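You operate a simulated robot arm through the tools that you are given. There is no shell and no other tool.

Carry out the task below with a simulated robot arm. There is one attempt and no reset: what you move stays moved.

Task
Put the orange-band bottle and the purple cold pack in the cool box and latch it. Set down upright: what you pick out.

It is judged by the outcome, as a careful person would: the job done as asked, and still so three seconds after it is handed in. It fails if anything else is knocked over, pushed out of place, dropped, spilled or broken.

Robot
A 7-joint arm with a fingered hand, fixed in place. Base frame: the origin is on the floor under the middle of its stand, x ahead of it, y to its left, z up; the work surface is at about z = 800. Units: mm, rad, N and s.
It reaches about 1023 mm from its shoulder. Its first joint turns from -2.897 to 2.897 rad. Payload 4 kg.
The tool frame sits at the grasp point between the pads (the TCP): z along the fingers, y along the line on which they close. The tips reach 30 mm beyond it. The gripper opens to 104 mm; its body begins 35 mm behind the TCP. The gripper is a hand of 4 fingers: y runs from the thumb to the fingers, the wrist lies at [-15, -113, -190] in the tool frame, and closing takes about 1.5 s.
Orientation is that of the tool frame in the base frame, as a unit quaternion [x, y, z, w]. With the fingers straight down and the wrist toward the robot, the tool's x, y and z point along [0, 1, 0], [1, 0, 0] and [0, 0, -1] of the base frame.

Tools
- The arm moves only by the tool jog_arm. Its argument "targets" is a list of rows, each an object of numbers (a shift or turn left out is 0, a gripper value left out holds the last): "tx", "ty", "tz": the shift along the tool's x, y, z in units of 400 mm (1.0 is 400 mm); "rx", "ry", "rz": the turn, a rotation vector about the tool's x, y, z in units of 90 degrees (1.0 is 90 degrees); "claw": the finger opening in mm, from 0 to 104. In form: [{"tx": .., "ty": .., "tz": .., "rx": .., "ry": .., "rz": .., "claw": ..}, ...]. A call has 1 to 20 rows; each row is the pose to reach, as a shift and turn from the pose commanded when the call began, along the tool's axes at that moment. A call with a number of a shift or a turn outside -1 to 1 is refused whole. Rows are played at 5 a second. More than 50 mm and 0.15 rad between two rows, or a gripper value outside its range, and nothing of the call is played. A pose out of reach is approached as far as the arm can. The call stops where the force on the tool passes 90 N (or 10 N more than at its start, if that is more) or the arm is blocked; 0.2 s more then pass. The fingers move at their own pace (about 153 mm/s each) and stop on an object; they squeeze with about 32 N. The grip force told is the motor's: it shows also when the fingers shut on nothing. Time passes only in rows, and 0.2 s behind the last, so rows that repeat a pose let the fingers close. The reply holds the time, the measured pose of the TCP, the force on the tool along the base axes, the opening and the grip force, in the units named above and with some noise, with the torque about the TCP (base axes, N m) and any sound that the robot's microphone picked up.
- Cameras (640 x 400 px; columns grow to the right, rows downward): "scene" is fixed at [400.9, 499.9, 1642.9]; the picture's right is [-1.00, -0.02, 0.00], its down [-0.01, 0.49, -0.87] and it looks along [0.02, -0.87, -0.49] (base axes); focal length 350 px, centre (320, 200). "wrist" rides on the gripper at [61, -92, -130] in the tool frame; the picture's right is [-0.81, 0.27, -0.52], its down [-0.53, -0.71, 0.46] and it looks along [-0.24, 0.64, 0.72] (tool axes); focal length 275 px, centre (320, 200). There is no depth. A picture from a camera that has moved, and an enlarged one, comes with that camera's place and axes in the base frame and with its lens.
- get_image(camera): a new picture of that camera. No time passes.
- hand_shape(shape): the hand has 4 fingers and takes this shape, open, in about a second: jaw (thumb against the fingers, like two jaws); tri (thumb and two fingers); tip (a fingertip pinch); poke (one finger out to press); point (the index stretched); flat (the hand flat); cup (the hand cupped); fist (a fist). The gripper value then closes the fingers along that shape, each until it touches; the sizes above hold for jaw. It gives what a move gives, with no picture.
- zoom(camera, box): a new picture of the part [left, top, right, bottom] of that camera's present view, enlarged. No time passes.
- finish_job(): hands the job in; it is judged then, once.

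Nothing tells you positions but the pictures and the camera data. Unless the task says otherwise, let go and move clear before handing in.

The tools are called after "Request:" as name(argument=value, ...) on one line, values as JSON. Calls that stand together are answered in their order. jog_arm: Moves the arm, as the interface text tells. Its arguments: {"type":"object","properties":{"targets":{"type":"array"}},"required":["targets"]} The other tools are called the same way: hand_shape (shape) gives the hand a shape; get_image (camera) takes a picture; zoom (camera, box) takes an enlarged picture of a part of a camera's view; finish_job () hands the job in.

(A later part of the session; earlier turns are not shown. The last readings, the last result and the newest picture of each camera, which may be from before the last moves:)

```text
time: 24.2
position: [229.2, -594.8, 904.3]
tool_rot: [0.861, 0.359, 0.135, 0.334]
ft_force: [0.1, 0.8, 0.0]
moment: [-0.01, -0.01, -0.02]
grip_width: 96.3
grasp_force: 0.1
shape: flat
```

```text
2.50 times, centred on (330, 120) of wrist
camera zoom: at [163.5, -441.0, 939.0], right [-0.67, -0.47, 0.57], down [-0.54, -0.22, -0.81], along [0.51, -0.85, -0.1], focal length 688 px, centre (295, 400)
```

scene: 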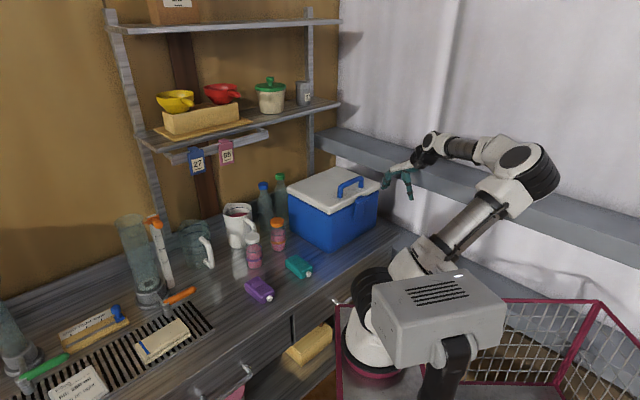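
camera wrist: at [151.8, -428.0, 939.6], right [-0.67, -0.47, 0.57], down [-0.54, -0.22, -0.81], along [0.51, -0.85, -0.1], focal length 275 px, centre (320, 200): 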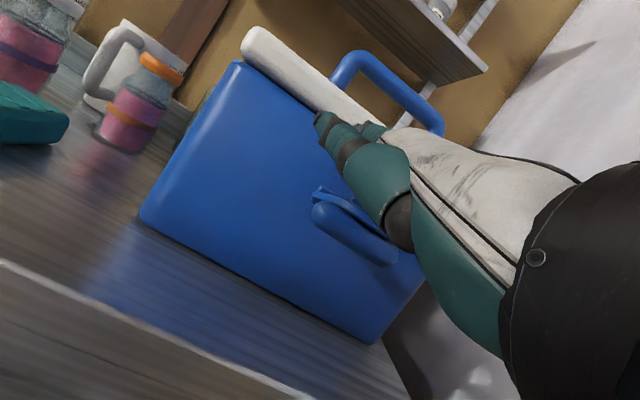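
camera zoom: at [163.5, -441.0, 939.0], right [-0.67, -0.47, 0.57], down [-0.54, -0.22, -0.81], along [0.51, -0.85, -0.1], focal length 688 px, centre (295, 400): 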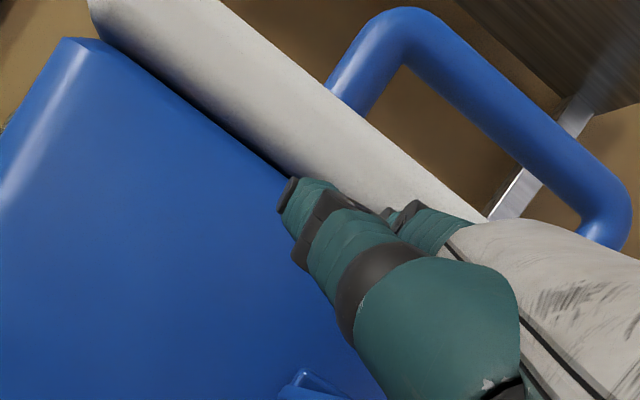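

Request:
jog_arm(targets=[{"ty": 0.0037, "tz": 0.0034}, {"ty": 0.0074, "tz": 0.0067}])

```text
time: 24.9
position: [229.3, -597.9, 903.9]
tool_rot: [0.862, 0.357, 0.134, 0.334]
ft_force: [-16.3, 17.1, -2.5]
moment: [-1.14, -1.15, -0.19]
grip_width: 96.0
grasp_force: 0.0
shape: flat
```

The middle fingertip has reached the box face, with about 23 N of contact. I'll back off a few millimetres to unload it and raise the hand to catch the lip.

Request:
jog_arm(targets=[{"ty": -0.0065, "tz": -0.0059}, {"ty": -0.0015, "tz": -0.0114}, {"ty": 0.0036, "tz": -0.017}, {"ty": 0.0086, "tz": -0.0225}, {"ty": 0.0137, "tz": -0.0281}])

Request:
zoom(camera="scene", box=[345, 175, 395, 220])

Request:
zoom(camera="wrist", box=[240, 40, 420, 200])

```text
time: 26.1
position: [228.8, -595.5, 915.4]
tool_rot: [0.861, 0.358, 0.135, 0.334]
ft_force: [-0.3, 0.3, 0.2]
moment: [0.01, -0.01, 0.0]
grip_width: 96.2
grasp_force: 0.1
shape: flat
```

```text
8.89 times, centred on (370, 198) of scene
camera zoom: at [400.9, 499.9, 1642.9], right [-1.0, -0.02, 0.0], down [-0.01, 0.49, -0.87], along [0.02, -0.87, -0.49], focal length 3114 px, centre (-124, 222)
```

zoom: 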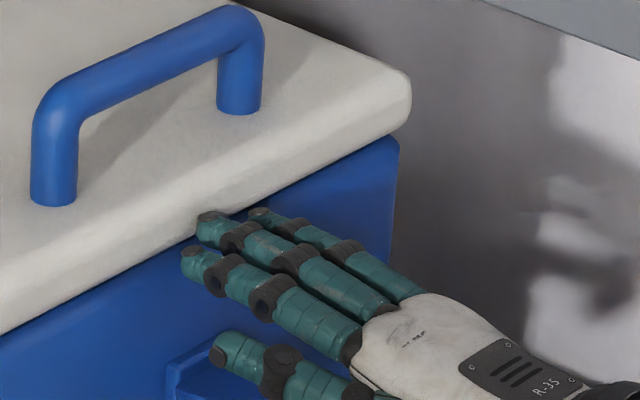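

```text
2.50 times, centred on (330, 120) of wrist
camera zoom: at [163.7, -441.8, 951.4], right [-0.67, -0.47, 0.57], down [-0.54, -0.22, -0.81], along [0.51, -0.85, -0.1], focal length 688 px, centre (295, 400)
```

zoom: 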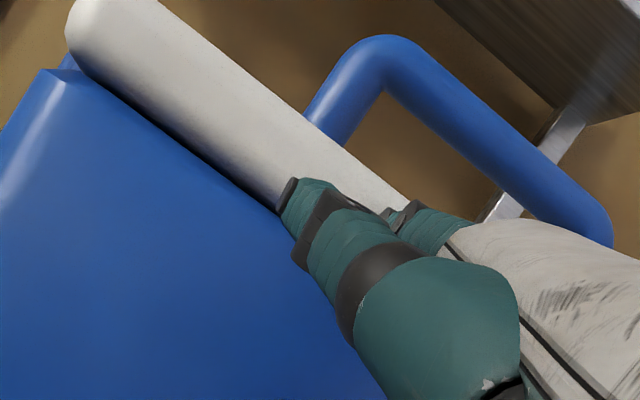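

Request:
jog_arm(targets=[{"ty": -0.0202, "tz": 0.0222}, {"ty": -0.0128, "tz": 0.0289}, {"ty": -0.0042, "tz": 0.0232}, {"ty": 0.0025, "tz": 0.0158}, {"ty": 0.0092, "tz": 0.0084}, {"ty": 0.016, "tz": 0.001}, {"ty": 0.0227, "tz": -0.0064}])

Request:
zoom(camera="scene", box=[345, 175, 395, 220])

Request:
zoom(camera="wrist", box=[240, 40, 420, 200])

```text
time: 27.6
position: [231.9, -599.1, 925.2]
tool_rot: [0.861, 0.359, 0.135, 0.333]
ft_force: [-12.6, 12.9, -0.2]
moment: [-1.06, -1.1, -0.13]
grip_width: 96.2
grasp_force: 0.1
shape: flat
```

```text
8.89 times, centred on (370, 198) of scene
camera zoom: at [400.9, 499.9, 1642.9], right [-1.0, -0.02, 0.0], down [-0.01, 0.49, -0.87], along [0.02, -0.87, -0.49], focal length 3114 px, centre (-124, 222)
```

zoom: 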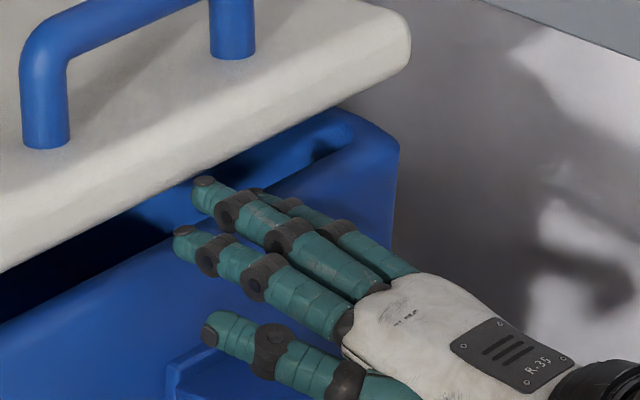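

```text
2.50 times, centred on (330, 120) of wrist
camera zoom: at [167.3, -444.9, 959.4], right [-0.67, -0.47, 0.57], down [-0.54, -0.22, -0.81], along [0.51, -0.85, -0.1], focal length 688 px, centre (295, 400)
```

zoom: 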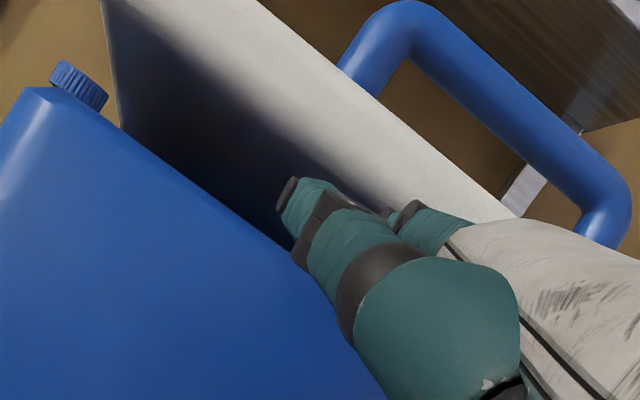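

The lip is caught and the lid is lifting on the fingertips. I'll raise further, then ease forward underneath it.

Request:
jog_arm(targets=[{"ty": 0.0084, "tz": -0.0092}, {"ty": 0.0168, "tz": -0.0185}, {"ty": 0.0252, "tz": -0.0277}, {"ty": 0.0336, "tz": -0.037}, {"ty": 0.0463, "tz": -0.0323}, {"ty": 0.059, "tz": -0.0276}])

Request:
zoom(camera="scene", box=[325, 150, 405, 225])

Request:
get_image(camera="wrist")

```text
time: 29.1
position: [240.2, -605.5, 947.7]
tool_rot: [0.861, 0.358, 0.135, 0.334]
ft_force: [-10.2, 11.0, 2.2]
moment: [-1.07, -1.09, -0.16]
grip_width: 96.0
grasp_force: 0.1
shape: flat
```

```text
5.33 times, centred on (365, 188) of scene
camera zoom: at [400.9, 499.9, 1642.9], right [-1.0, -0.02, 0.0], down [-0.01, 0.49, -0.87], along [0.02, -0.87, -0.49], focal length 1868 px, centre (80, 267)
```

zoom: 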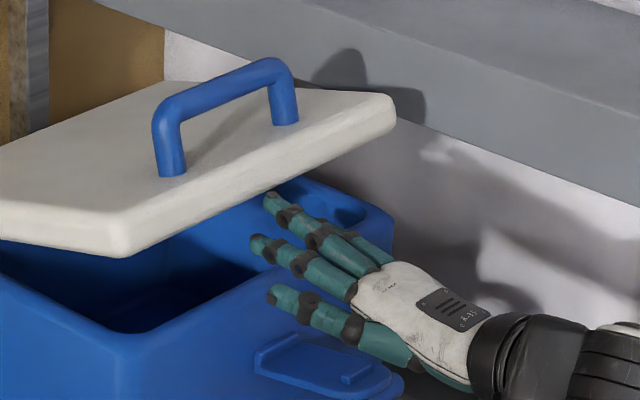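

```text
taken
camera wrist: at [174.2, -452.0, 983.1], right [-0.67, -0.47, 0.57], down [-0.54, -0.22, -0.81], along [0.51, -0.85, -0.1], focal length 275 px, centre (320, 200)
```

wrist: 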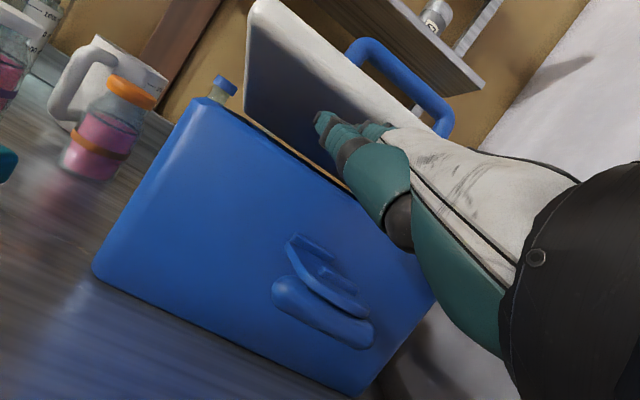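

Request:
zoom(camera="scene", box=[350, 168, 385, 200])

Request:
zoom(camera="wrist", box=[230, 60, 420, 220])

```text
12.50 times, centred on (368, 184) of scene
camera zoom: at [400.9, 499.9, 1642.9], right [-1.0, -0.02, 0.0], down [-0.01, 0.49, -0.87], along [0.02, -0.87, -0.49], focal length 4378 px, centre (-274, 400)
```

zoom: 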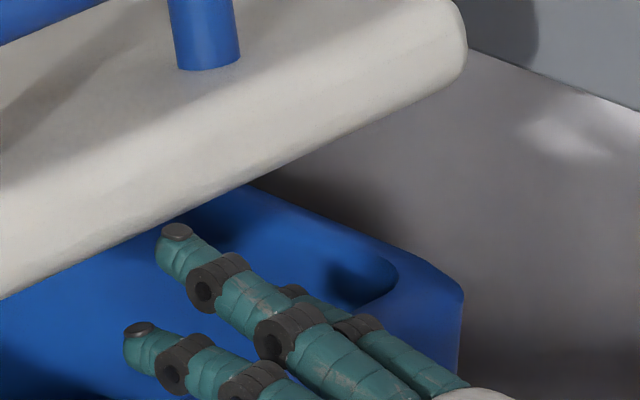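

```text
2.50 times, centred on (325, 140) of wrist
camera zoom: at [174.2, -452.0, 983.1], right [-0.67, -0.47, 0.57], down [-0.54, -0.22, -0.81], along [0.51, -0.85, -0.1], focal length 688 px, centre (308, 350)
```

zoom: 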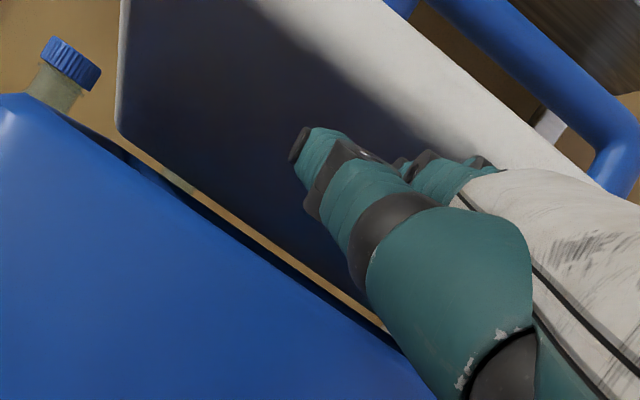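

Request:
jog_arm(targets=[{"ty": 0.0101, "tz": -0.0111}, {"ty": 0.0202, "tz": -0.0222}, {"ty": 0.0303, "tz": -0.0333}, {"ty": 0.0404, "tz": -0.0444}])

Request:
zoom(camera="scene", box=[325, 150, 405, 225])

Request:
zoom(camera="wrist", box=[200, 0, 480, 220])

```text
time: 30.1
position: [241.2, -605.5, 971.7]
tool_rot: [0.861, 0.359, 0.135, 0.333]
ft_force: [-7.7, 7.3, 1.1]
moment: [-0.72, -0.7, -0.11]
grip_width: 95.8
grasp_force: 0.1
shape: flat
```

```text
5.33 times, centred on (365, 188) of scene
camera zoom: at [400.9, 499.9, 1642.9], right [-1.0, -0.02, 0.0], down [-0.01, 0.49, -0.87], along [0.02, -0.87, -0.49], focal length 1868 px, centre (80, 267)
```

zoom: 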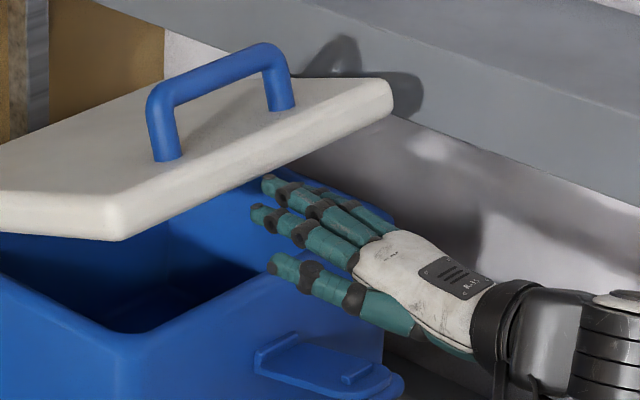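

```text
1.82 times, centred on (340, 110) of wrist
camera zoom: at [174.8, -452.1, 1007.1], right [-0.67, -0.47, 0.57], down [-0.54, -0.22, -0.81], along [0.51, -0.85, -0.1], focal length 500 px, centre (284, 364)
```

zoom: 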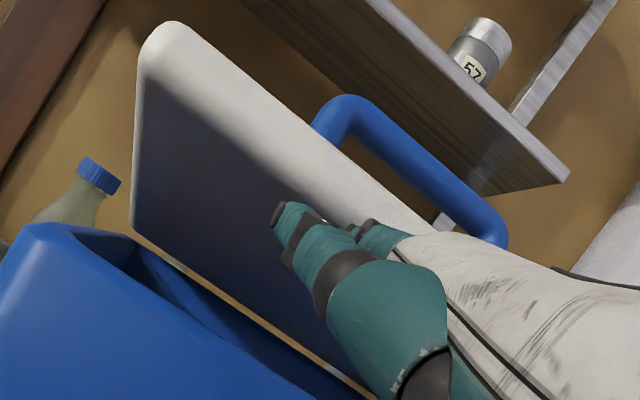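

The lid is up about 19° and resting on my fingertips. I'll keep following its arc, raising and sliding the fingers further under it.

Request:
jog_arm(targets=[{"ty": 0.0323, "tz": -0.0021}, {"ty": 0.0641, "tz": -0.0036}, {"ty": 0.098, "tz": -0.0037}, {"ty": 0.1313, "tz": -0.0032}, {"ty": 0.1682, "tz": 0.001}, {"ty": 0.2043, "tz": 0.0058}])

Request:
zoom(camera="scene", box=[285, 110, 425, 235])

Request:
get_image(camera="wrist")

```text
time: 31.4
position: [283.8, -649.7, 1025.1]
tool_rot: [0.861, 0.359, 0.134, 0.335]
ft_force: [-10.5, 11.1, 11.0]
moment: [-1.77, -1.76, -0.16]
grip_width: 96.0
grasp_force: 0.0
shape: flat
```

```text
3.20 times, centred on (355, 172) of scene
camera zoom: at [400.9, 499.9, 1642.9], right [-1.0, -0.02, 0.0], down [-0.01, 0.49, -0.87], along [0.02, -0.87, -0.49], focal length 1121 px, centre (208, 288)
```

zoom: 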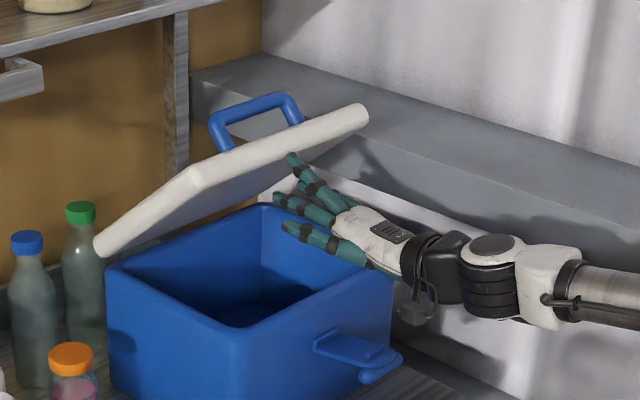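

```text
taken
camera wrist: at [218.5, -495.2, 1060.8], right [-0.67, -0.47, 0.57], down [-0.54, -0.23, -0.81], along [0.51, -0.85, -0.1], focal length 275 px, centre (320, 200)
```

wrist: 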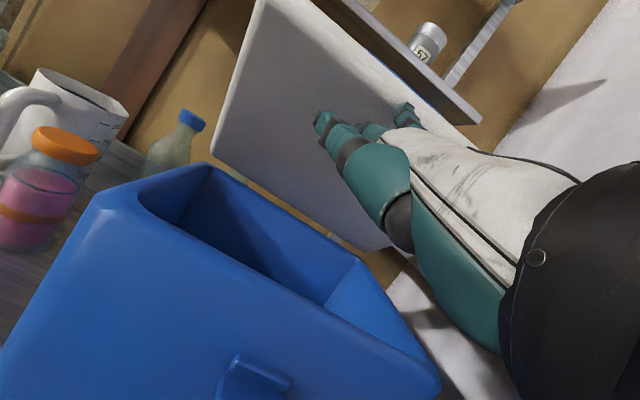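

The lid is at about 44° now, and I can see into the box, which is empty. I'll continue along the arc.

Request:
jog_arm(targets=[{"ty": 0.0429, "tz": 0.0086}, {"ty": 0.0858, "tz": 0.0172}, {"ty": 0.125, "tz": 0.026}, {"ty": 0.1628, "tz": 0.0366}])

Request:
zoom(camera="scene", box=[285, 110, 425, 235])

Request:
get_image(camera="wrist")

```text
time: 32.5
position: [324.6, -689.7, 1060.6]
tool_rot: [0.861, 0.359, 0.135, 0.334]
ft_force: [-11.8, 11.0, 20.8]
moment: [-2.32, -2.2, -0.17]
grip_width: 95.9
grasp_force: 0.2
shape: flat
```

```text
3.20 times, centred on (355, 172) of scene
camera zoom: at [400.9, 499.9, 1642.9], right [-1.0, -0.02, 0.0], down [-0.01, 0.49, -0.87], along [0.02, -0.87, -0.49], focal length 1121 px, centre (208, 288)
```

zoom: 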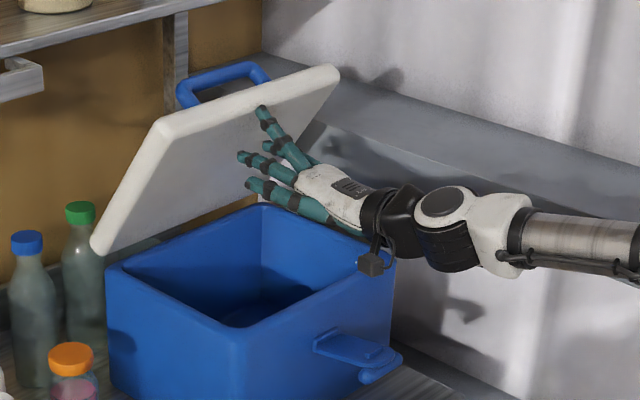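

```text
taken
camera wrist: at [259.5, -536.1, 1094.4], right [-0.67, -0.47, 0.57], down [-0.54, -0.23, -0.81], along [0.51, -0.85, -0.1], focal length 275 px, centre (320, 200)
```

wrist: 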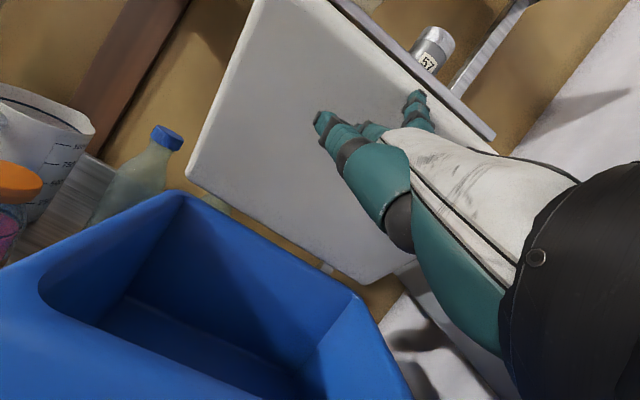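

Request:
jog_arm(targets=[{"ty": 0.0227, "tz": 0.0308}, {"ty": 0.047, "tz": 0.0597}, {"ty": 0.0799, "tz": 0.0794}, {"ty": 0.1143, "tz": 0.0973}])

Request:
zoom(camera="scene", box=[285, 110, 425, 235])

Request:
get_image(camera="wrist")

```text
time: 33.1
position: [347.3, -712.8, 1064.7]
tool_rot: [0.859, 0.355, 0.134, 0.344]
ft_force: [-0.8, 0.7, -0.1]
moment: [0.02, 0.0, 0.0]
grip_width: 96.0
grasp_force: 0.0
shape: flat
stopped in row 3: the force on the tool passed its limit at 94 N (the readings are from after the stop); the commanded pose is now the measured one
```

```text
3.20 times, centred on (355, 172) of scene
camera zoom: at [400.9, 499.9, 1642.9], right [-1.0, -0.02, 0.0], down [-0.01, 0.49, -0.87], along [0.02, -0.87, -0.49], focal length 1121 px, centre (208, 288)
```

zoom: 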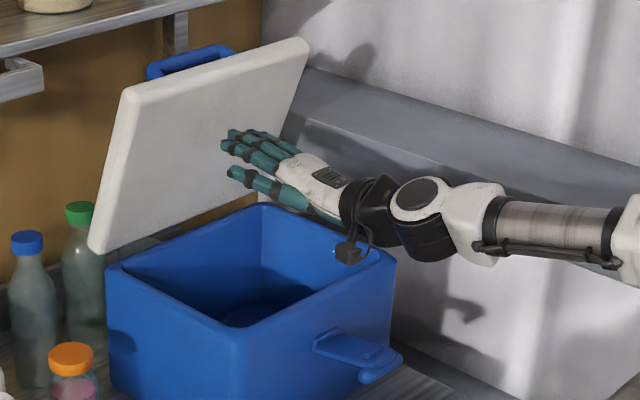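

```text
taken
camera wrist: at [281.1, -558.6, 1095.7], right [-0.68, -0.45, 0.58], down [-0.53, -0.24, -0.81], along [0.51, -0.86, -0.08], focal length 275 px, centre (320, 200)
```

wrist: 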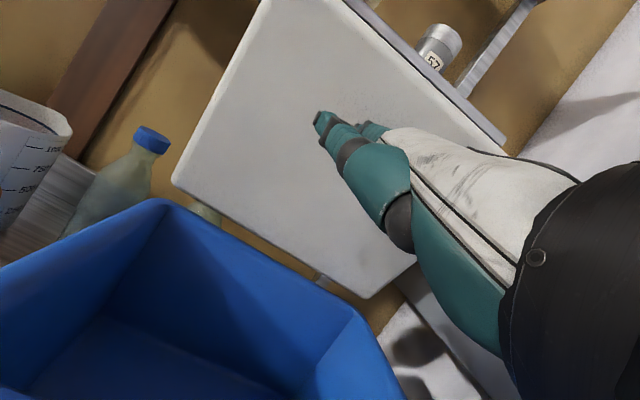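

The lid is at roughly 75° with no load on the hand. I'll push it gently past vertical.

Request:
jog_arm(targets=[{"ty": 0.0324, "tz": 0.0203}, {"ty": 0.063, "tz": 0.0425}, {"ty": 0.0905, "tz": 0.0683}, {"ty": 0.1178, "tz": 0.094}, {"ty": 0.145, "tz": 0.1198}])

Request:
zoom(camera="scene", box=[265, 90, 425, 235])

Request:
get_image(camera="wrist")

```text
time: 33.9
position: [367.2, -743.1, 1064.2]
tool_rot: [0.862, 0.352, 0.131, 0.339]
ft_force: [-49.6, 54.8, -9.9]
moment: [-3.73, -3.5, -0.33]
grip_width: 96.1
grasp_force: 0.1
shape: flat
stopped in row 4: the force on the tool passed its limit at 115 N (the readings are from after the stop); the commanded pose is now the measured one
```

```text
2.76 times, centred on (345, 162) of scene
camera zoom: at [400.9, 499.9, 1642.9], right [-1.0, -0.02, 0.0], down [-0.01, 0.49, -0.87], along [0.02, -0.87, -0.49], focal length 966 px, centre (251, 303)
```

zoom: 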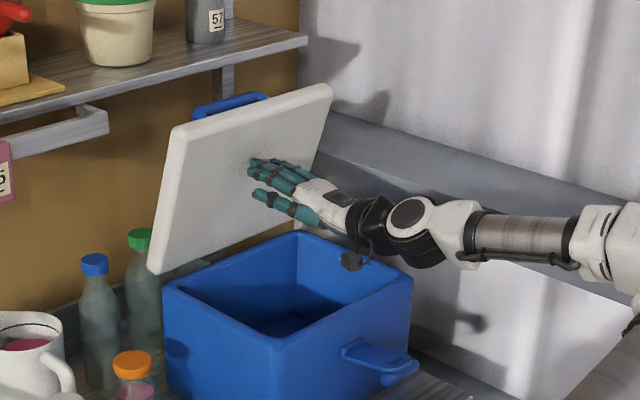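

```text
taken
camera wrist: at [303.5, -587.8, 1097.8], right [-0.68, -0.45, 0.58], down [-0.54, -0.22, -0.81], along [0.5, -0.86, -0.09], focal length 275 px, centre (320, 200)
```

wrist: 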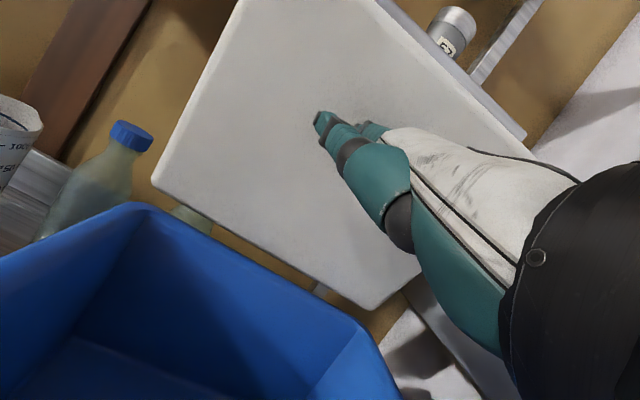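

The push met a firm stop. Before doing more, I'll check the lid angle, whether the box has moved, and what might be blocking it.

Request:
get_image(camera="scene")

Request:
zoom(camera="scene", box=[220, 160, 400, 310])

Request:
zoom(camera="scene", box=[300, 100, 360, 150])

Request:
zoom(camera="wrist", box=[360, 0, 560, 160])

```text
taken
```

scene: 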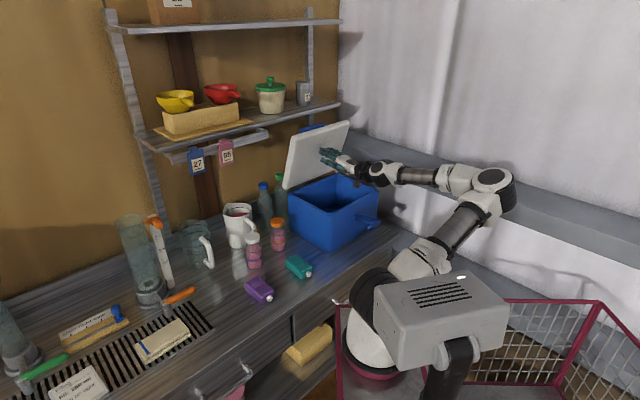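

```text
2.67 times, centred on (310, 235) of scene
camera zoom: at [400.9, 499.9, 1642.9], right [-1.0, -0.02, 0.0], down [-0.01, 0.49, -0.87], along [0.02, -0.87, -0.49], focal length 934 px, centre (347, 107)
```

zoom: 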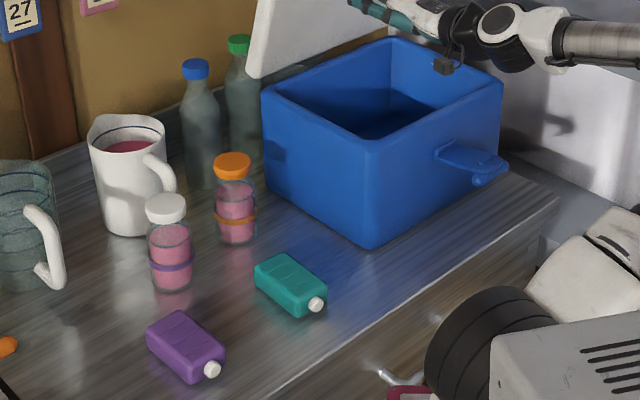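

```text
8.00 times, centred on (330, 125) of scene
camera zoom: at [400.9, 499.9, 1642.9], right [-1.0, -0.02, 0.0], down [-0.01, 0.49, -0.87], along [0.02, -0.87, -0.49], focal length 2802 px, centre (240, 800)
```

zoom: 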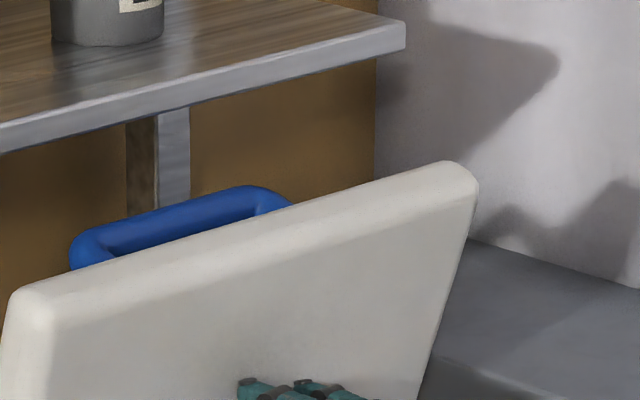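

```text
2.50 times, centred on (460, 80) of wrist
camera zoom: at [303.5, -587.8, 1097.8], right [-0.68, -0.45, 0.58], down [-0.54, -0.22, -0.81], along [0.5, -0.86, -0.09], focal length 688 px, centre (-30, 500)
```

zoom: 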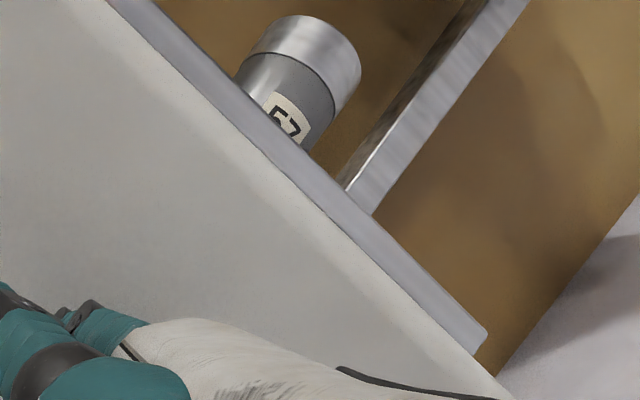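

The box body hasn't shifted, and the handle is clear of the shelf, so the lid seems to be at its own open stop. I'll back off slowly to see if it stays.

Request:
jog_arm(targets=[{"ty": -0.0092, "tz": -0.0085}, {"ty": -0.0184, "tz": -0.017}, {"ty": -0.0276, "tz": -0.0255}, {"ty": -0.0276, "tz": -0.0255}])

Request:
zoom(camera="scene", box=[265, 90, 425, 235])

```text
time: 34.9
position: [360.0, -734.1, 1066.0]
tool_rot: [0.861, 0.353, 0.131, 0.341]
ft_force: [1.3, 0.1, -0.1]
moment: [-0.01, 0.0, 0.01]
grip_width: 96.1
grasp_force: 0.0
shape: flat
```

```text
2.76 times, centred on (345, 162) of scene
camera zoom: at [400.9, 499.9, 1642.9], right [-1.0, -0.02, 0.0], down [-0.01, 0.49, -0.87], along [0.02, -0.87, -0.49], focal length 966 px, centre (251, 303)
```

zoom: 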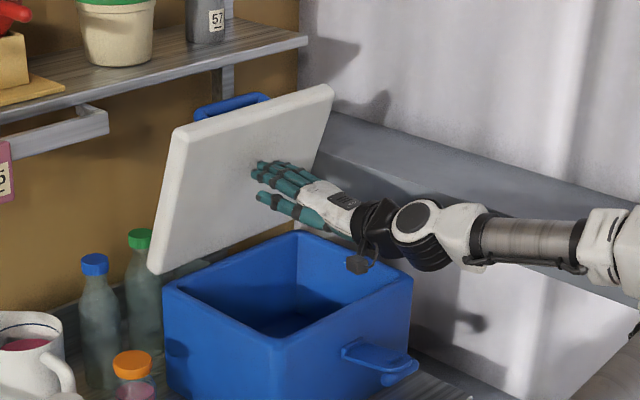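

Forces are zero and the lid hasn't moved. I'll back out further and confirm it stays open.

Request:
jog_arm(targets=[{"ty": -0.0276, "tz": -0.0255}, {"ty": -0.055, "tz": -0.051}, {"ty": -0.083, "tz": -0.077}, {"ty": -0.083, "tz": -0.077}, {"ty": -0.083, "tz": -0.077}])

Request:
zoom(camera="scene", box=[265, 90, 425, 235])

Request:
get_image(camera="wrist")

```text
time: 36.1
position: [329.8, -700.7, 1065.0]
tool_rot: [0.861, 0.354, 0.132, 0.34]
ft_force: [0.7, 0.5, 0.7]
moment: [-0.02, -0.01, -0.03]
grip_width: 96.1
grasp_force: 0.1
shape: flat
```

```text
2.76 times, centred on (345, 162) of scene
camera zoom: at [400.9, 499.9, 1642.9], right [-1.0, -0.02, 0.0], down [-0.01, 0.49, -0.87], along [0.02, -0.87, -0.49], focal length 966 px, centre (251, 303)
```

zoom: 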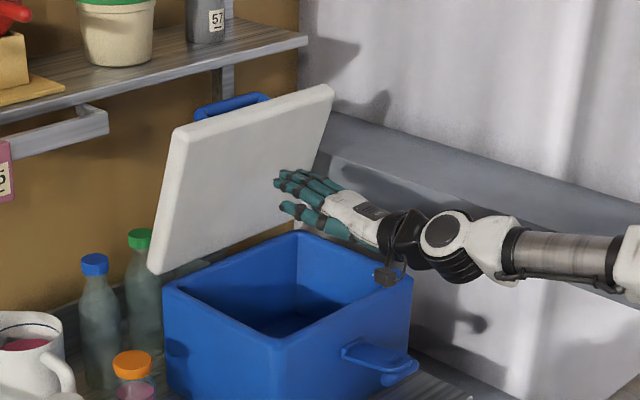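

```text
taken
camera wrist: at [265.9, -546.7, 1097.8], right [-0.68, -0.45, 0.58], down [-0.54, -0.23, -0.81], along [0.5, -0.86, -0.09], focal length 275 px, centre (320, 200)
```

wrist: 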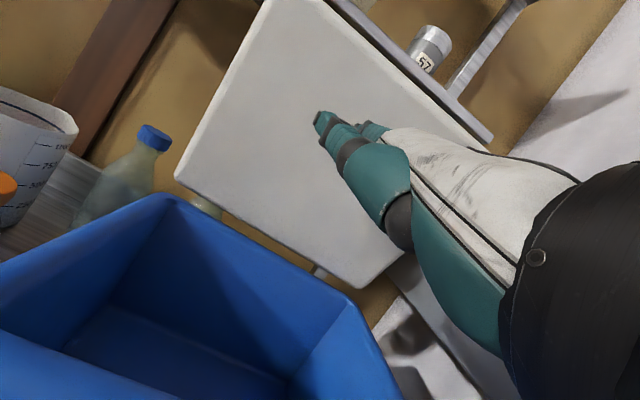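

The lid stays open by itself. Next I'll withdraw the hand to the front, straighten it, return to the jaw shape, and look closely at the orange-band bottle.

Request:
jog_arm(targets=[{"ty": -0.0826, "tz": -0.0764}, {"ty": -0.1652, "tz": -0.1528}, {"ty": -0.2478, "tz": -0.2292}, {"ty": -0.33, "tz": -0.3057}, {"ty": -0.3012, "tz": -0.3369, "rx": 0.095}, {"ty": -0.2724, "tz": -0.368, "rx": 0.19}, {"ty": -0.2436, "tz": -0.3992, "rx": 0.285}, {"ty": -0.2148, "tz": -0.4303, "rx": 0.38}, {"ty": -0.186, "tz": -0.4615, "rx": 0.475}])

Request:
hand_shape(shape="jaw")

Request:
get_image(camera="wrist")

Request:
zoom(camera="scene", box=[215, 170, 305, 275])

```text
time: 38.1
position: [203.9, -572.5, 1149.2]
tool_rot: [0.926, 0.377, -0.005, 0.002]
ft_force: [-0.9, 0.7, 0.7]
moment: [0.0, -0.02, -0.01]
grip_width: 96.0
grasp_force: 0.1
shape: flat
```

```text
time: 39.0
position: [205.3, -571.4, 1149.9]
tool_rot: [0.926, 0.378, -0.007, 0.004]
ft_force: [0.4, 0.3, 0.1]
moment: [-0.03, -0.03, -0.01]
grip_width: 103.9
grasp_force: 0.0
shape: jaw
```

```text
taken
camera wrist: at [186.1, -462.1, 1279.4], right [-0.38, -0.76, 0.53], down [-0.88, 0.13, -0.45], along [0.27, -0.64, -0.72], focal length 275 px, centre (320, 200)
```

wrist: 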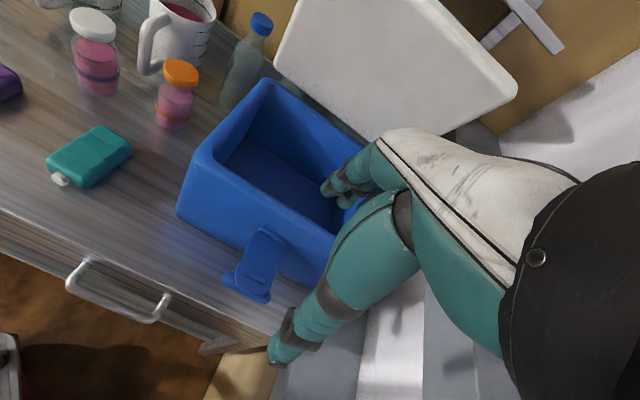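

```text
3.81 times, centred on (260, 222) of scene
camera zoom: at [400.9, 499.9, 1642.9], right [-1.0, -0.02, 0.0], down [-0.01, 0.49, -0.87], along [0.02, -0.87, -0.49], focal length 1334 px, centre (549, 114)
```

zoom: 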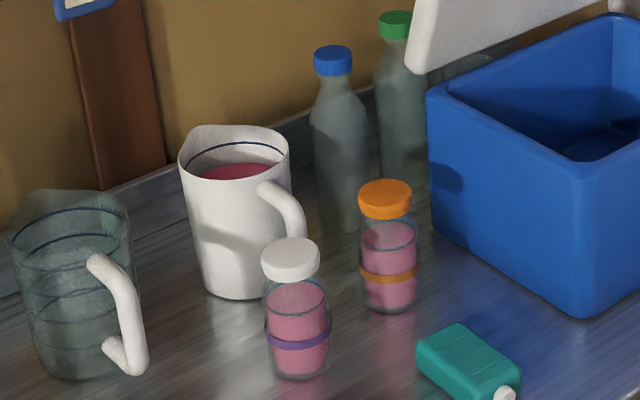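

The orange-band jar stands at about (590, -609), roughly 60 mm wide and 127 mm tall. I'll bring the open hand over it at a safe height.

Request:
jog_arm(targets=[{"tx": 0.0641, "ty": 0.074, "tz": 0.005, "claw": 104}, {"tx": 0.1282, "ty": 0.148, "tz": 0.02}, {"tx": 0.1923, "ty": 0.222, "tz": 0.04}, {"tx": 0.2564, "ty": 0.296, "tz": 0.07}, {"tx": 0.3205, "ty": 0.37, "tz": 0.09}, {"tx": 0.3846, "ty": 0.444, "tz": 0.115}, {"tx": 0.4487, "ty": 0.518, "tz": 0.14}, {"tx": 0.5128, "ty": 0.592, "tz": 0.17}, {"tx": 0.5769, "ty": 0.666, "tz": 0.195}, {"tx": 0.641, "ty": 0.74, "tz": 0.225}])

Request:
get_image(camera="wrist")

Request:
zoom(camera="scene", box=[215, 130, 345, 275])

```text
time: 41.2
position: [592.9, -607.7, 1056.2]
tool_rot: [0.926, 0.377, -0.006, 0.004]
ft_force: [-0.4, 0.5, 0.6]
moment: [0.0, 0.0, 0.01]
grip_width: 103.9
grasp_force: 0.1
shape: jaw
```

```text
taken
camera wrist: at [575.3, -496.1, 1186.0], right [-0.38, -0.76, 0.53], down [-0.88, 0.13, -0.45], along [0.27, -0.64, -0.72], focal length 275 px, centre (320, 200)
```

wrist: 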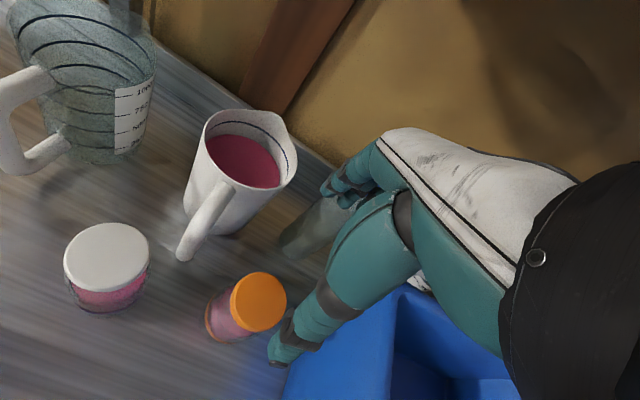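

```text
2.76 times, centred on (280, 202) of scene
camera zoom: at [400.9, 499.9, 1642.9], right [-1.0, -0.02, 0.0], down [-0.01, 0.49, -0.87], along [0.02, -0.87, -0.49], focal length 966 px, centre (430, 193)
```

zoom: 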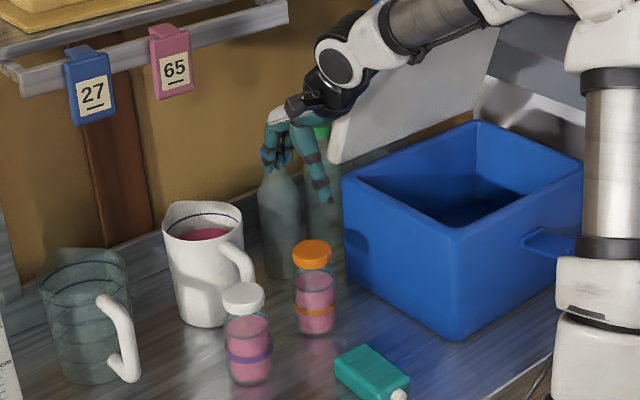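

The jar is slightly toward the thumb side, so I'll shift about 8 mm and descend to grasp height, checking clearances on the way.

Request:
jog_arm(targets=[{"tx": 0.0075, "ty": -0.02, "tz": 0.08}, {"tx": 0.0075, "ty": -0.02, "tz": 0.16}, {"tx": 0.0075, "ty": -0.02, "tz": 0.22}, {"tx": 0.0075, "ty": -0.02, "tz": 0.28}])

Request:
get_image(camera="wrist")

Request:
zoom(camera="scene", box=[225, 160, 325, 270])

```text
time: 42.2
position: [588.8, -600.6, 944.6]
tool_rot: [0.926, 0.377, -0.005, 0.002]
ft_force: [-0.4, -0.3, 0.0]
moment: [0.02, -0.02, 0.02]
grip_width: 103.9
grasp_force: 0.0
shape: jaw
```

```text
taken
camera wrist: at [570.8, -490.0, 1073.8], right [-0.38, -0.76, 0.53], down [-0.88, 0.13, -0.45], along [0.27, -0.64, -0.72], focal length 275 px, centre (320, 200)
```

wrist: 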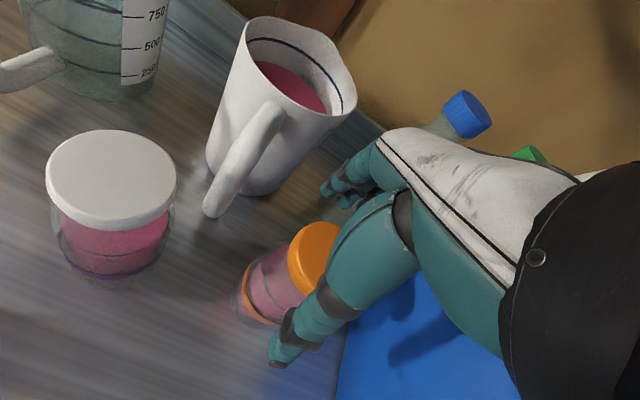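

```text
3.64 times, centred on (275, 215) of scene
camera zoom: at [400.9, 499.9, 1642.9], right [-1.0, -0.02, 0.0], down [-0.01, 0.49, -0.87], along [0.02, -0.87, -0.49], focal length 1274 px, centre (484, 146)
```

zoom: 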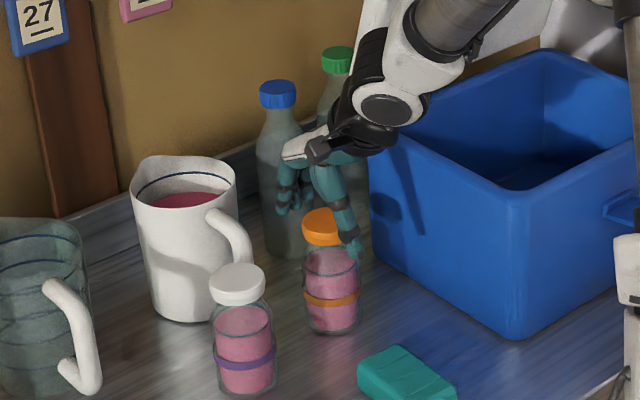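

Request:
jog_arm(targets=[{"ty": -0.012, "tz": 0.03}, {"ty": -0.012, "tz": 0.07}, {"ty": -0.012, "tz": 0.098}, {"ty": -0.012, "tz": 0.098}])

Request:
get_image(camera="wrist")

Request:
zoom(camera="scene", box=[235, 170, 315, 260])

```text
time: 43.2
position: [584.8, -596.3, 905.5]
tool_rot: [0.926, 0.378, -0.007, 0.003]
ft_force: [-0.2, -0.5, 0.1]
moment: [0.01, -0.01, 0.01]
grip_width: 103.9
grasp_force: 0.1
shape: jaw
```

```text
taken
camera wrist: at [567.8, -486.1, 1035.1], right [-0.38, -0.76, 0.53], down [-0.88, 0.13, -0.45], along [0.27, -0.64, -0.72], focal length 275 px, centre (320, 200)
```

wrist: 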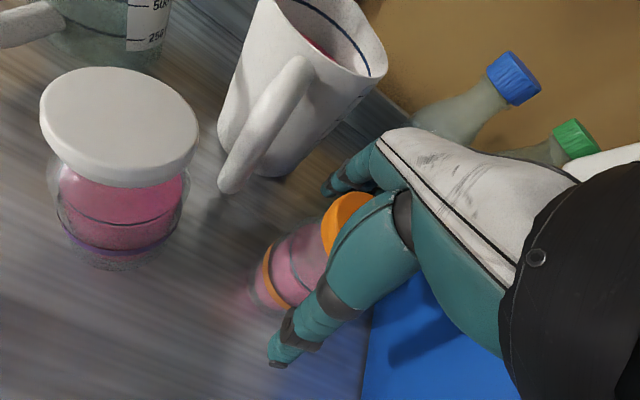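

```text
4.44 times, centred on (275, 215) of scene
camera zoom: at [400.9, 499.9, 1642.9], right [-1.0, -0.02, 0.0], down [-0.01, 0.49, -0.87], along [0.02, -0.87, -0.49], focal length 1557 px, centre (520, 133)
```

zoom: 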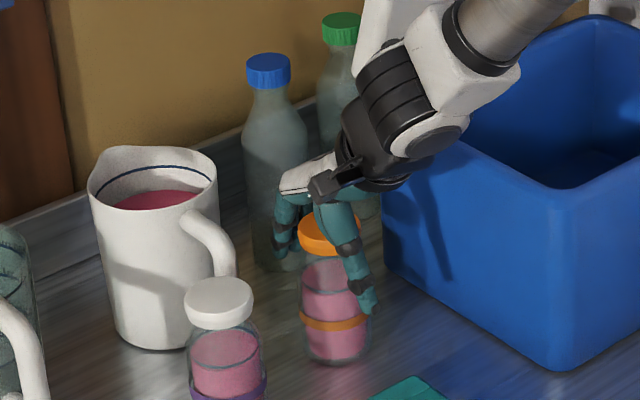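

Thumb and fingers straddle the jar with room on both sides. I'll close on it now.

Request:
jog_arm(targets=[{"claw": 80}, {"claw": 70}, {"claw": 60}, {"claw": 40}, {"claw": 0}, {"claw": 0}, {"claw": 0}])

Request:
get_image(camera="wrist")

Request:
zoom(camera="scene", box=[235, 170, 315, 260])

```text
time: 44.8
position: [586.6, -596.8, 905.0]
tool_rot: [0.926, 0.378, -0.006, 0.003]
ft_force: [1.1, 0.7, 0.2]
moment: [0.01, 0.02, 0.02]
grip_width: 50.6
grasp_force: 31.5
shape: jaw
```

```text
taken
camera wrist: at [567.9, -486.2, 1035.1], right [-0.38, -0.76, 0.53], down [-0.88, 0.13, -0.45], along [0.27, -0.64, -0.72], focal length 275 px, centre (320, 200)
```

wrist: 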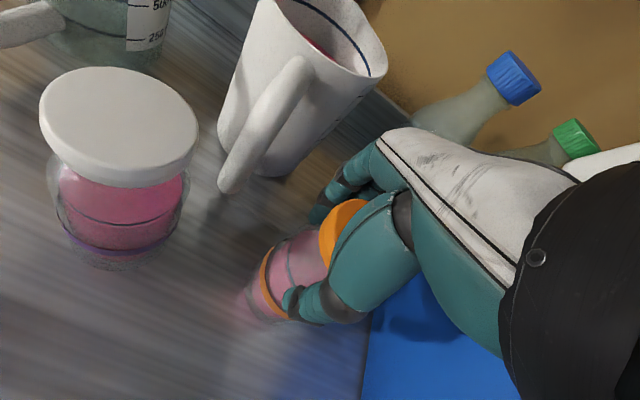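

```text
4.44 times, centred on (275, 215) of scene
camera zoom: at [400.9, 499.9, 1642.9], right [-1.0, -0.02, 0.0], down [-0.01, 0.49, -0.87], along [0.02, -0.87, -0.49], focal length 1557 px, centre (520, 133)
```

zoom: 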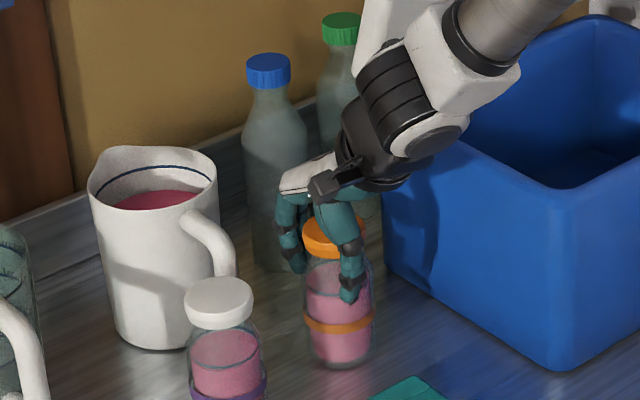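

The grip is firm at about 51 mm. I'll lift a little first to confirm the jar comes up straight.

Request:
jog_arm(targets=[{"tz": -0.02, "claw": 0}, {"tz": -0.05, "claw": 0}, {"tz": -0.08, "claw": 0}])

Request:
zoom(camera="scene", box=[235, 150, 335, 260])

Request:
get_image(camera="wrist")

```text
time: 45.6
position: [585.5, -597.8, 938.5]
tool_rot: [0.926, 0.378, -0.007, 0.003]
ft_force: [0.1, 0.7, -4.6]
moment: [0.03, -0.04, 0.0]
grip_width: 50.4
grasp_force: 32.7
shape: jaw
```

```text
3.64 times, centred on (285, 205) of scene
camera zoom: at [400.9, 499.9, 1642.9], right [-1.0, -0.02, 0.0], down [-0.01, 0.49, -0.87], along [0.02, -0.87, -0.49], focal length 1274 px, centre (447, 182)
```

zoom: 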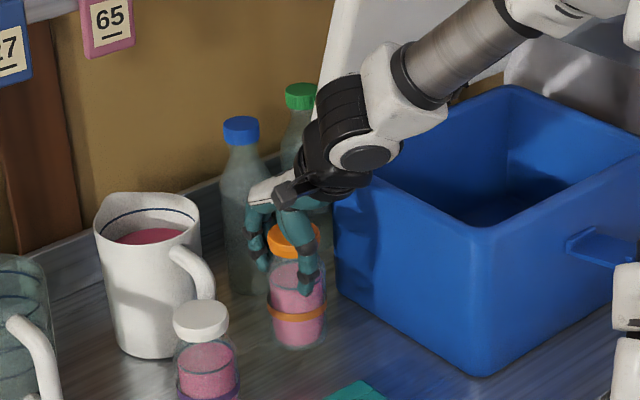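

```text
taken
camera wrist: at [568.0, -485.5, 1066.9], right [-0.38, -0.76, 0.53], down [-0.88, 0.13, -0.45], along [0.27, -0.64, -0.72], focal length 275 px, centre (320, 200)
```

wrist: 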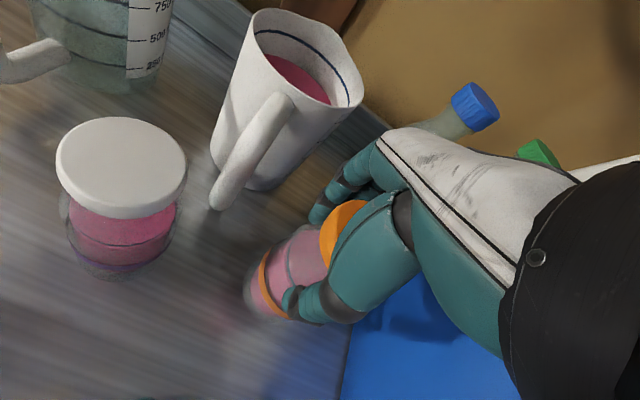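

The jar lifts straight and weighs about 0.45 kg. I'll raise it above the rim, move it clear of the open lid, and bring it over the left part of the box.

Request:
jog_arm(targets=[{"tz": -0.09, "claw": 0}, {"tz": -0.18, "claw": 0}, {"tz": -0.27, "ty": -0.05, "claw": 0}, {"tz": -0.36, "ty": -0.1, "claw": 0}, {"tz": -0.45, "ty": -0.139, "claw": 0}, {"tx": -0.09, "tz": -0.454, "ty": -0.139, "claw": 0}, {"tx": -0.18, "tz": -0.454, "ty": -0.139, "claw": 0}, {"tx": -0.27, "tz": -0.454, "ty": -0.139, "claw": 0}, {"tx": -0.36, "tz": -0.454, "ty": -0.139, "claw": 0}, {"tx": -0.44, "tz": -0.454, "ty": -0.139, "claw": 0}, {"tx": -0.472, "tz": -0.454, "ty": -0.139, "claw": 0}])

Request:
get_image(camera="wrist")

Request:
zoom(camera="scene", box=[260, 90, 420, 260])

```text
time: 48.0
position: [413.0, -686.5, 1121.6]
tool_rot: [0.926, 0.378, -0.007, 0.002]
ft_force: [0.2, 0.0, -3.2]
moment: [0.02, -0.03, -0.02]
grip_width: 49.8
grasp_force: 31.6
shape: jaw
```

```text
taken
camera wrist: at [395.6, -576.3, 1251.5], right [-0.38, -0.76, 0.53], down [-0.88, 0.13, -0.45], along [0.27, -0.64, -0.72], focal length 275 px, centre (320, 200)
```

wrist: 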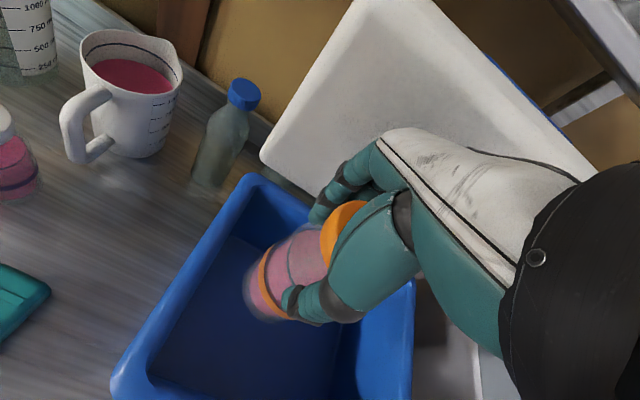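

```text
2.35 times, centred on (340, 175) of scene
camera zoom: at [400.9, 499.9, 1642.9], right [-1.0, -0.02, 0.0], down [-0.01, 0.49, -0.87], along [0.02, -0.87, -0.49], focal length 824 px, centre (273, 259)
```

zoom: 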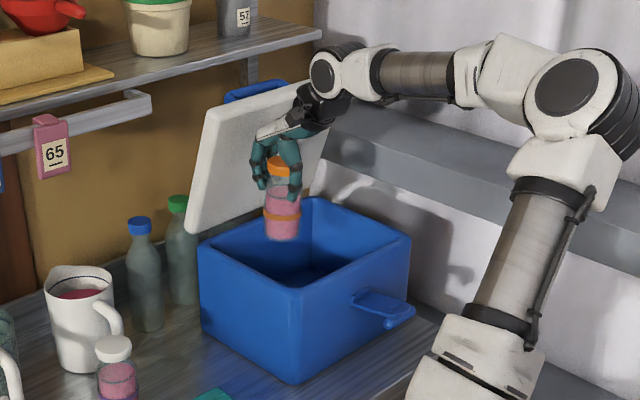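

The jar hangs over the box interior, which spans roughly e1 -402 to -145 and e2 694 to 884. I'll shift 10 mm back to centre the thumb clearance and lower it partway.

Request:
jog_arm(targets=[{"ty": 0.025, "tz": 0.02, "claw": 0}, {"ty": 0.025, "tz": 0.1, "claw": 0}, {"ty": 0.025, "tz": 0.18, "claw": 0}, {"ty": 0.025, "tz": 0.26, "claw": 0}, {"ty": 0.025, "tz": 0.32, "claw": 0}])

Request:
get_image(camera="wrist")

Request:
zoom(camera="scene", box=[280, 120, 410, 260])

```text
time: 49.2
position: [420.5, -694.7, 994.4]
tool_rot: [0.926, 0.378, -0.006, 0.003]
ft_force: [-0.6, 1.0, -3.1]
moment: [0.01, -0.01, 0.02]
grip_width: 49.7
grasp_force: 32.3
shape: jaw
```

```text
taken
camera wrist: at [403.0, -584.4, 1124.1], right [-0.38, -0.76, 0.53], down [-0.88, 0.13, -0.45], along [0.27, -0.64, -0.72], focal length 275 px, centre (320, 200)
```

wrist: 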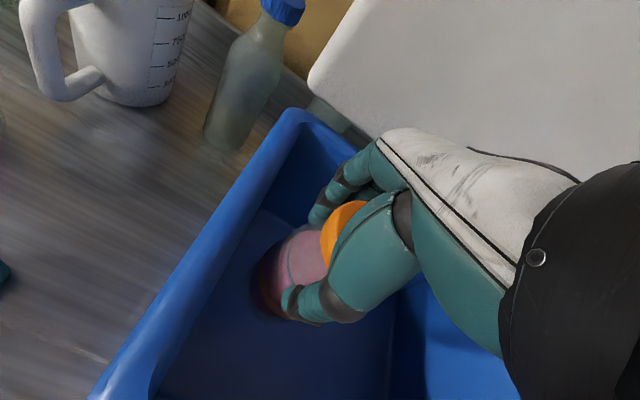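

```text
2.86 times, centred on (345, 190) of scene
camera zoom: at [400.9, 499.9, 1642.9], right [-1.0, -0.02, 0.0], down [-0.01, 0.49, -0.87], along [0.02, -0.87, -0.49], focal length 1001 px, centre (249, 229)
```

zoom: 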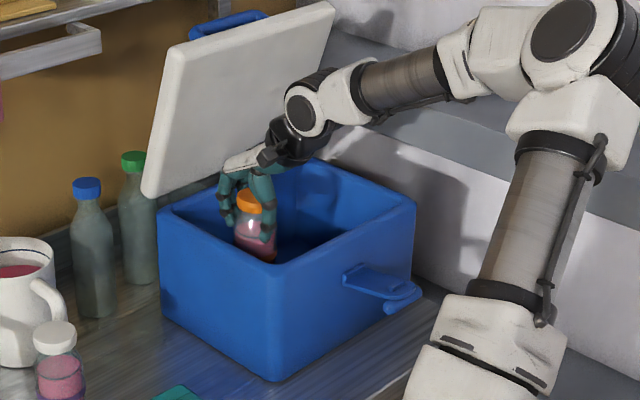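

Request:
jog_arm(targets=[{"tz": 0.05, "claw": 0}, {"tz": 0.1, "claw": 0}, {"tz": 0.135, "claw": 0}])

Request:
get_image(camera="wrist")

Request:
zoom(camera="scene", box=[310, 160, 380, 230])

```text
time: 50.0
position: [419.5, -695.7, 940.5]
tool_rot: [0.926, 0.378, -0.005, 0.004]
ft_force: [0.4, -0.1, -3.4]
moment: [0.04, -0.04, 0.0]
grip_width: 49.8
grasp_force: 32.4
shape: jaw
```

```text
taken
camera wrist: at [401.1, -585.5, 1069.1], right [-0.38, -0.76, 0.53], down [-0.88, 0.13, -0.45], along [0.27, -0.64, -0.72], focal length 275 px, centre (320, 200)
```

wrist: 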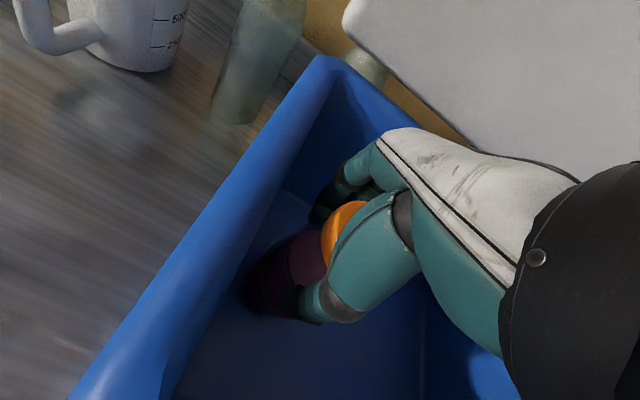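

```text
5.71 times, centred on (345, 195) of scene
camera zoom: at [400.9, 499.9, 1642.9], right [-1.0, -0.02, 0.0], down [-0.01, 0.49, -0.87], along [0.02, -0.87, -0.49], focal length 2002 px, centre (177, 229)
```

zoom: 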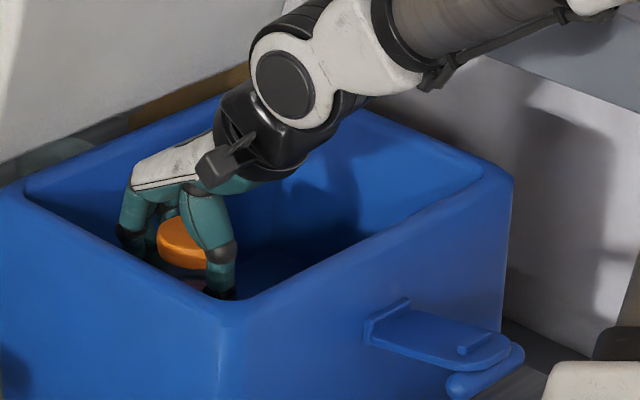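

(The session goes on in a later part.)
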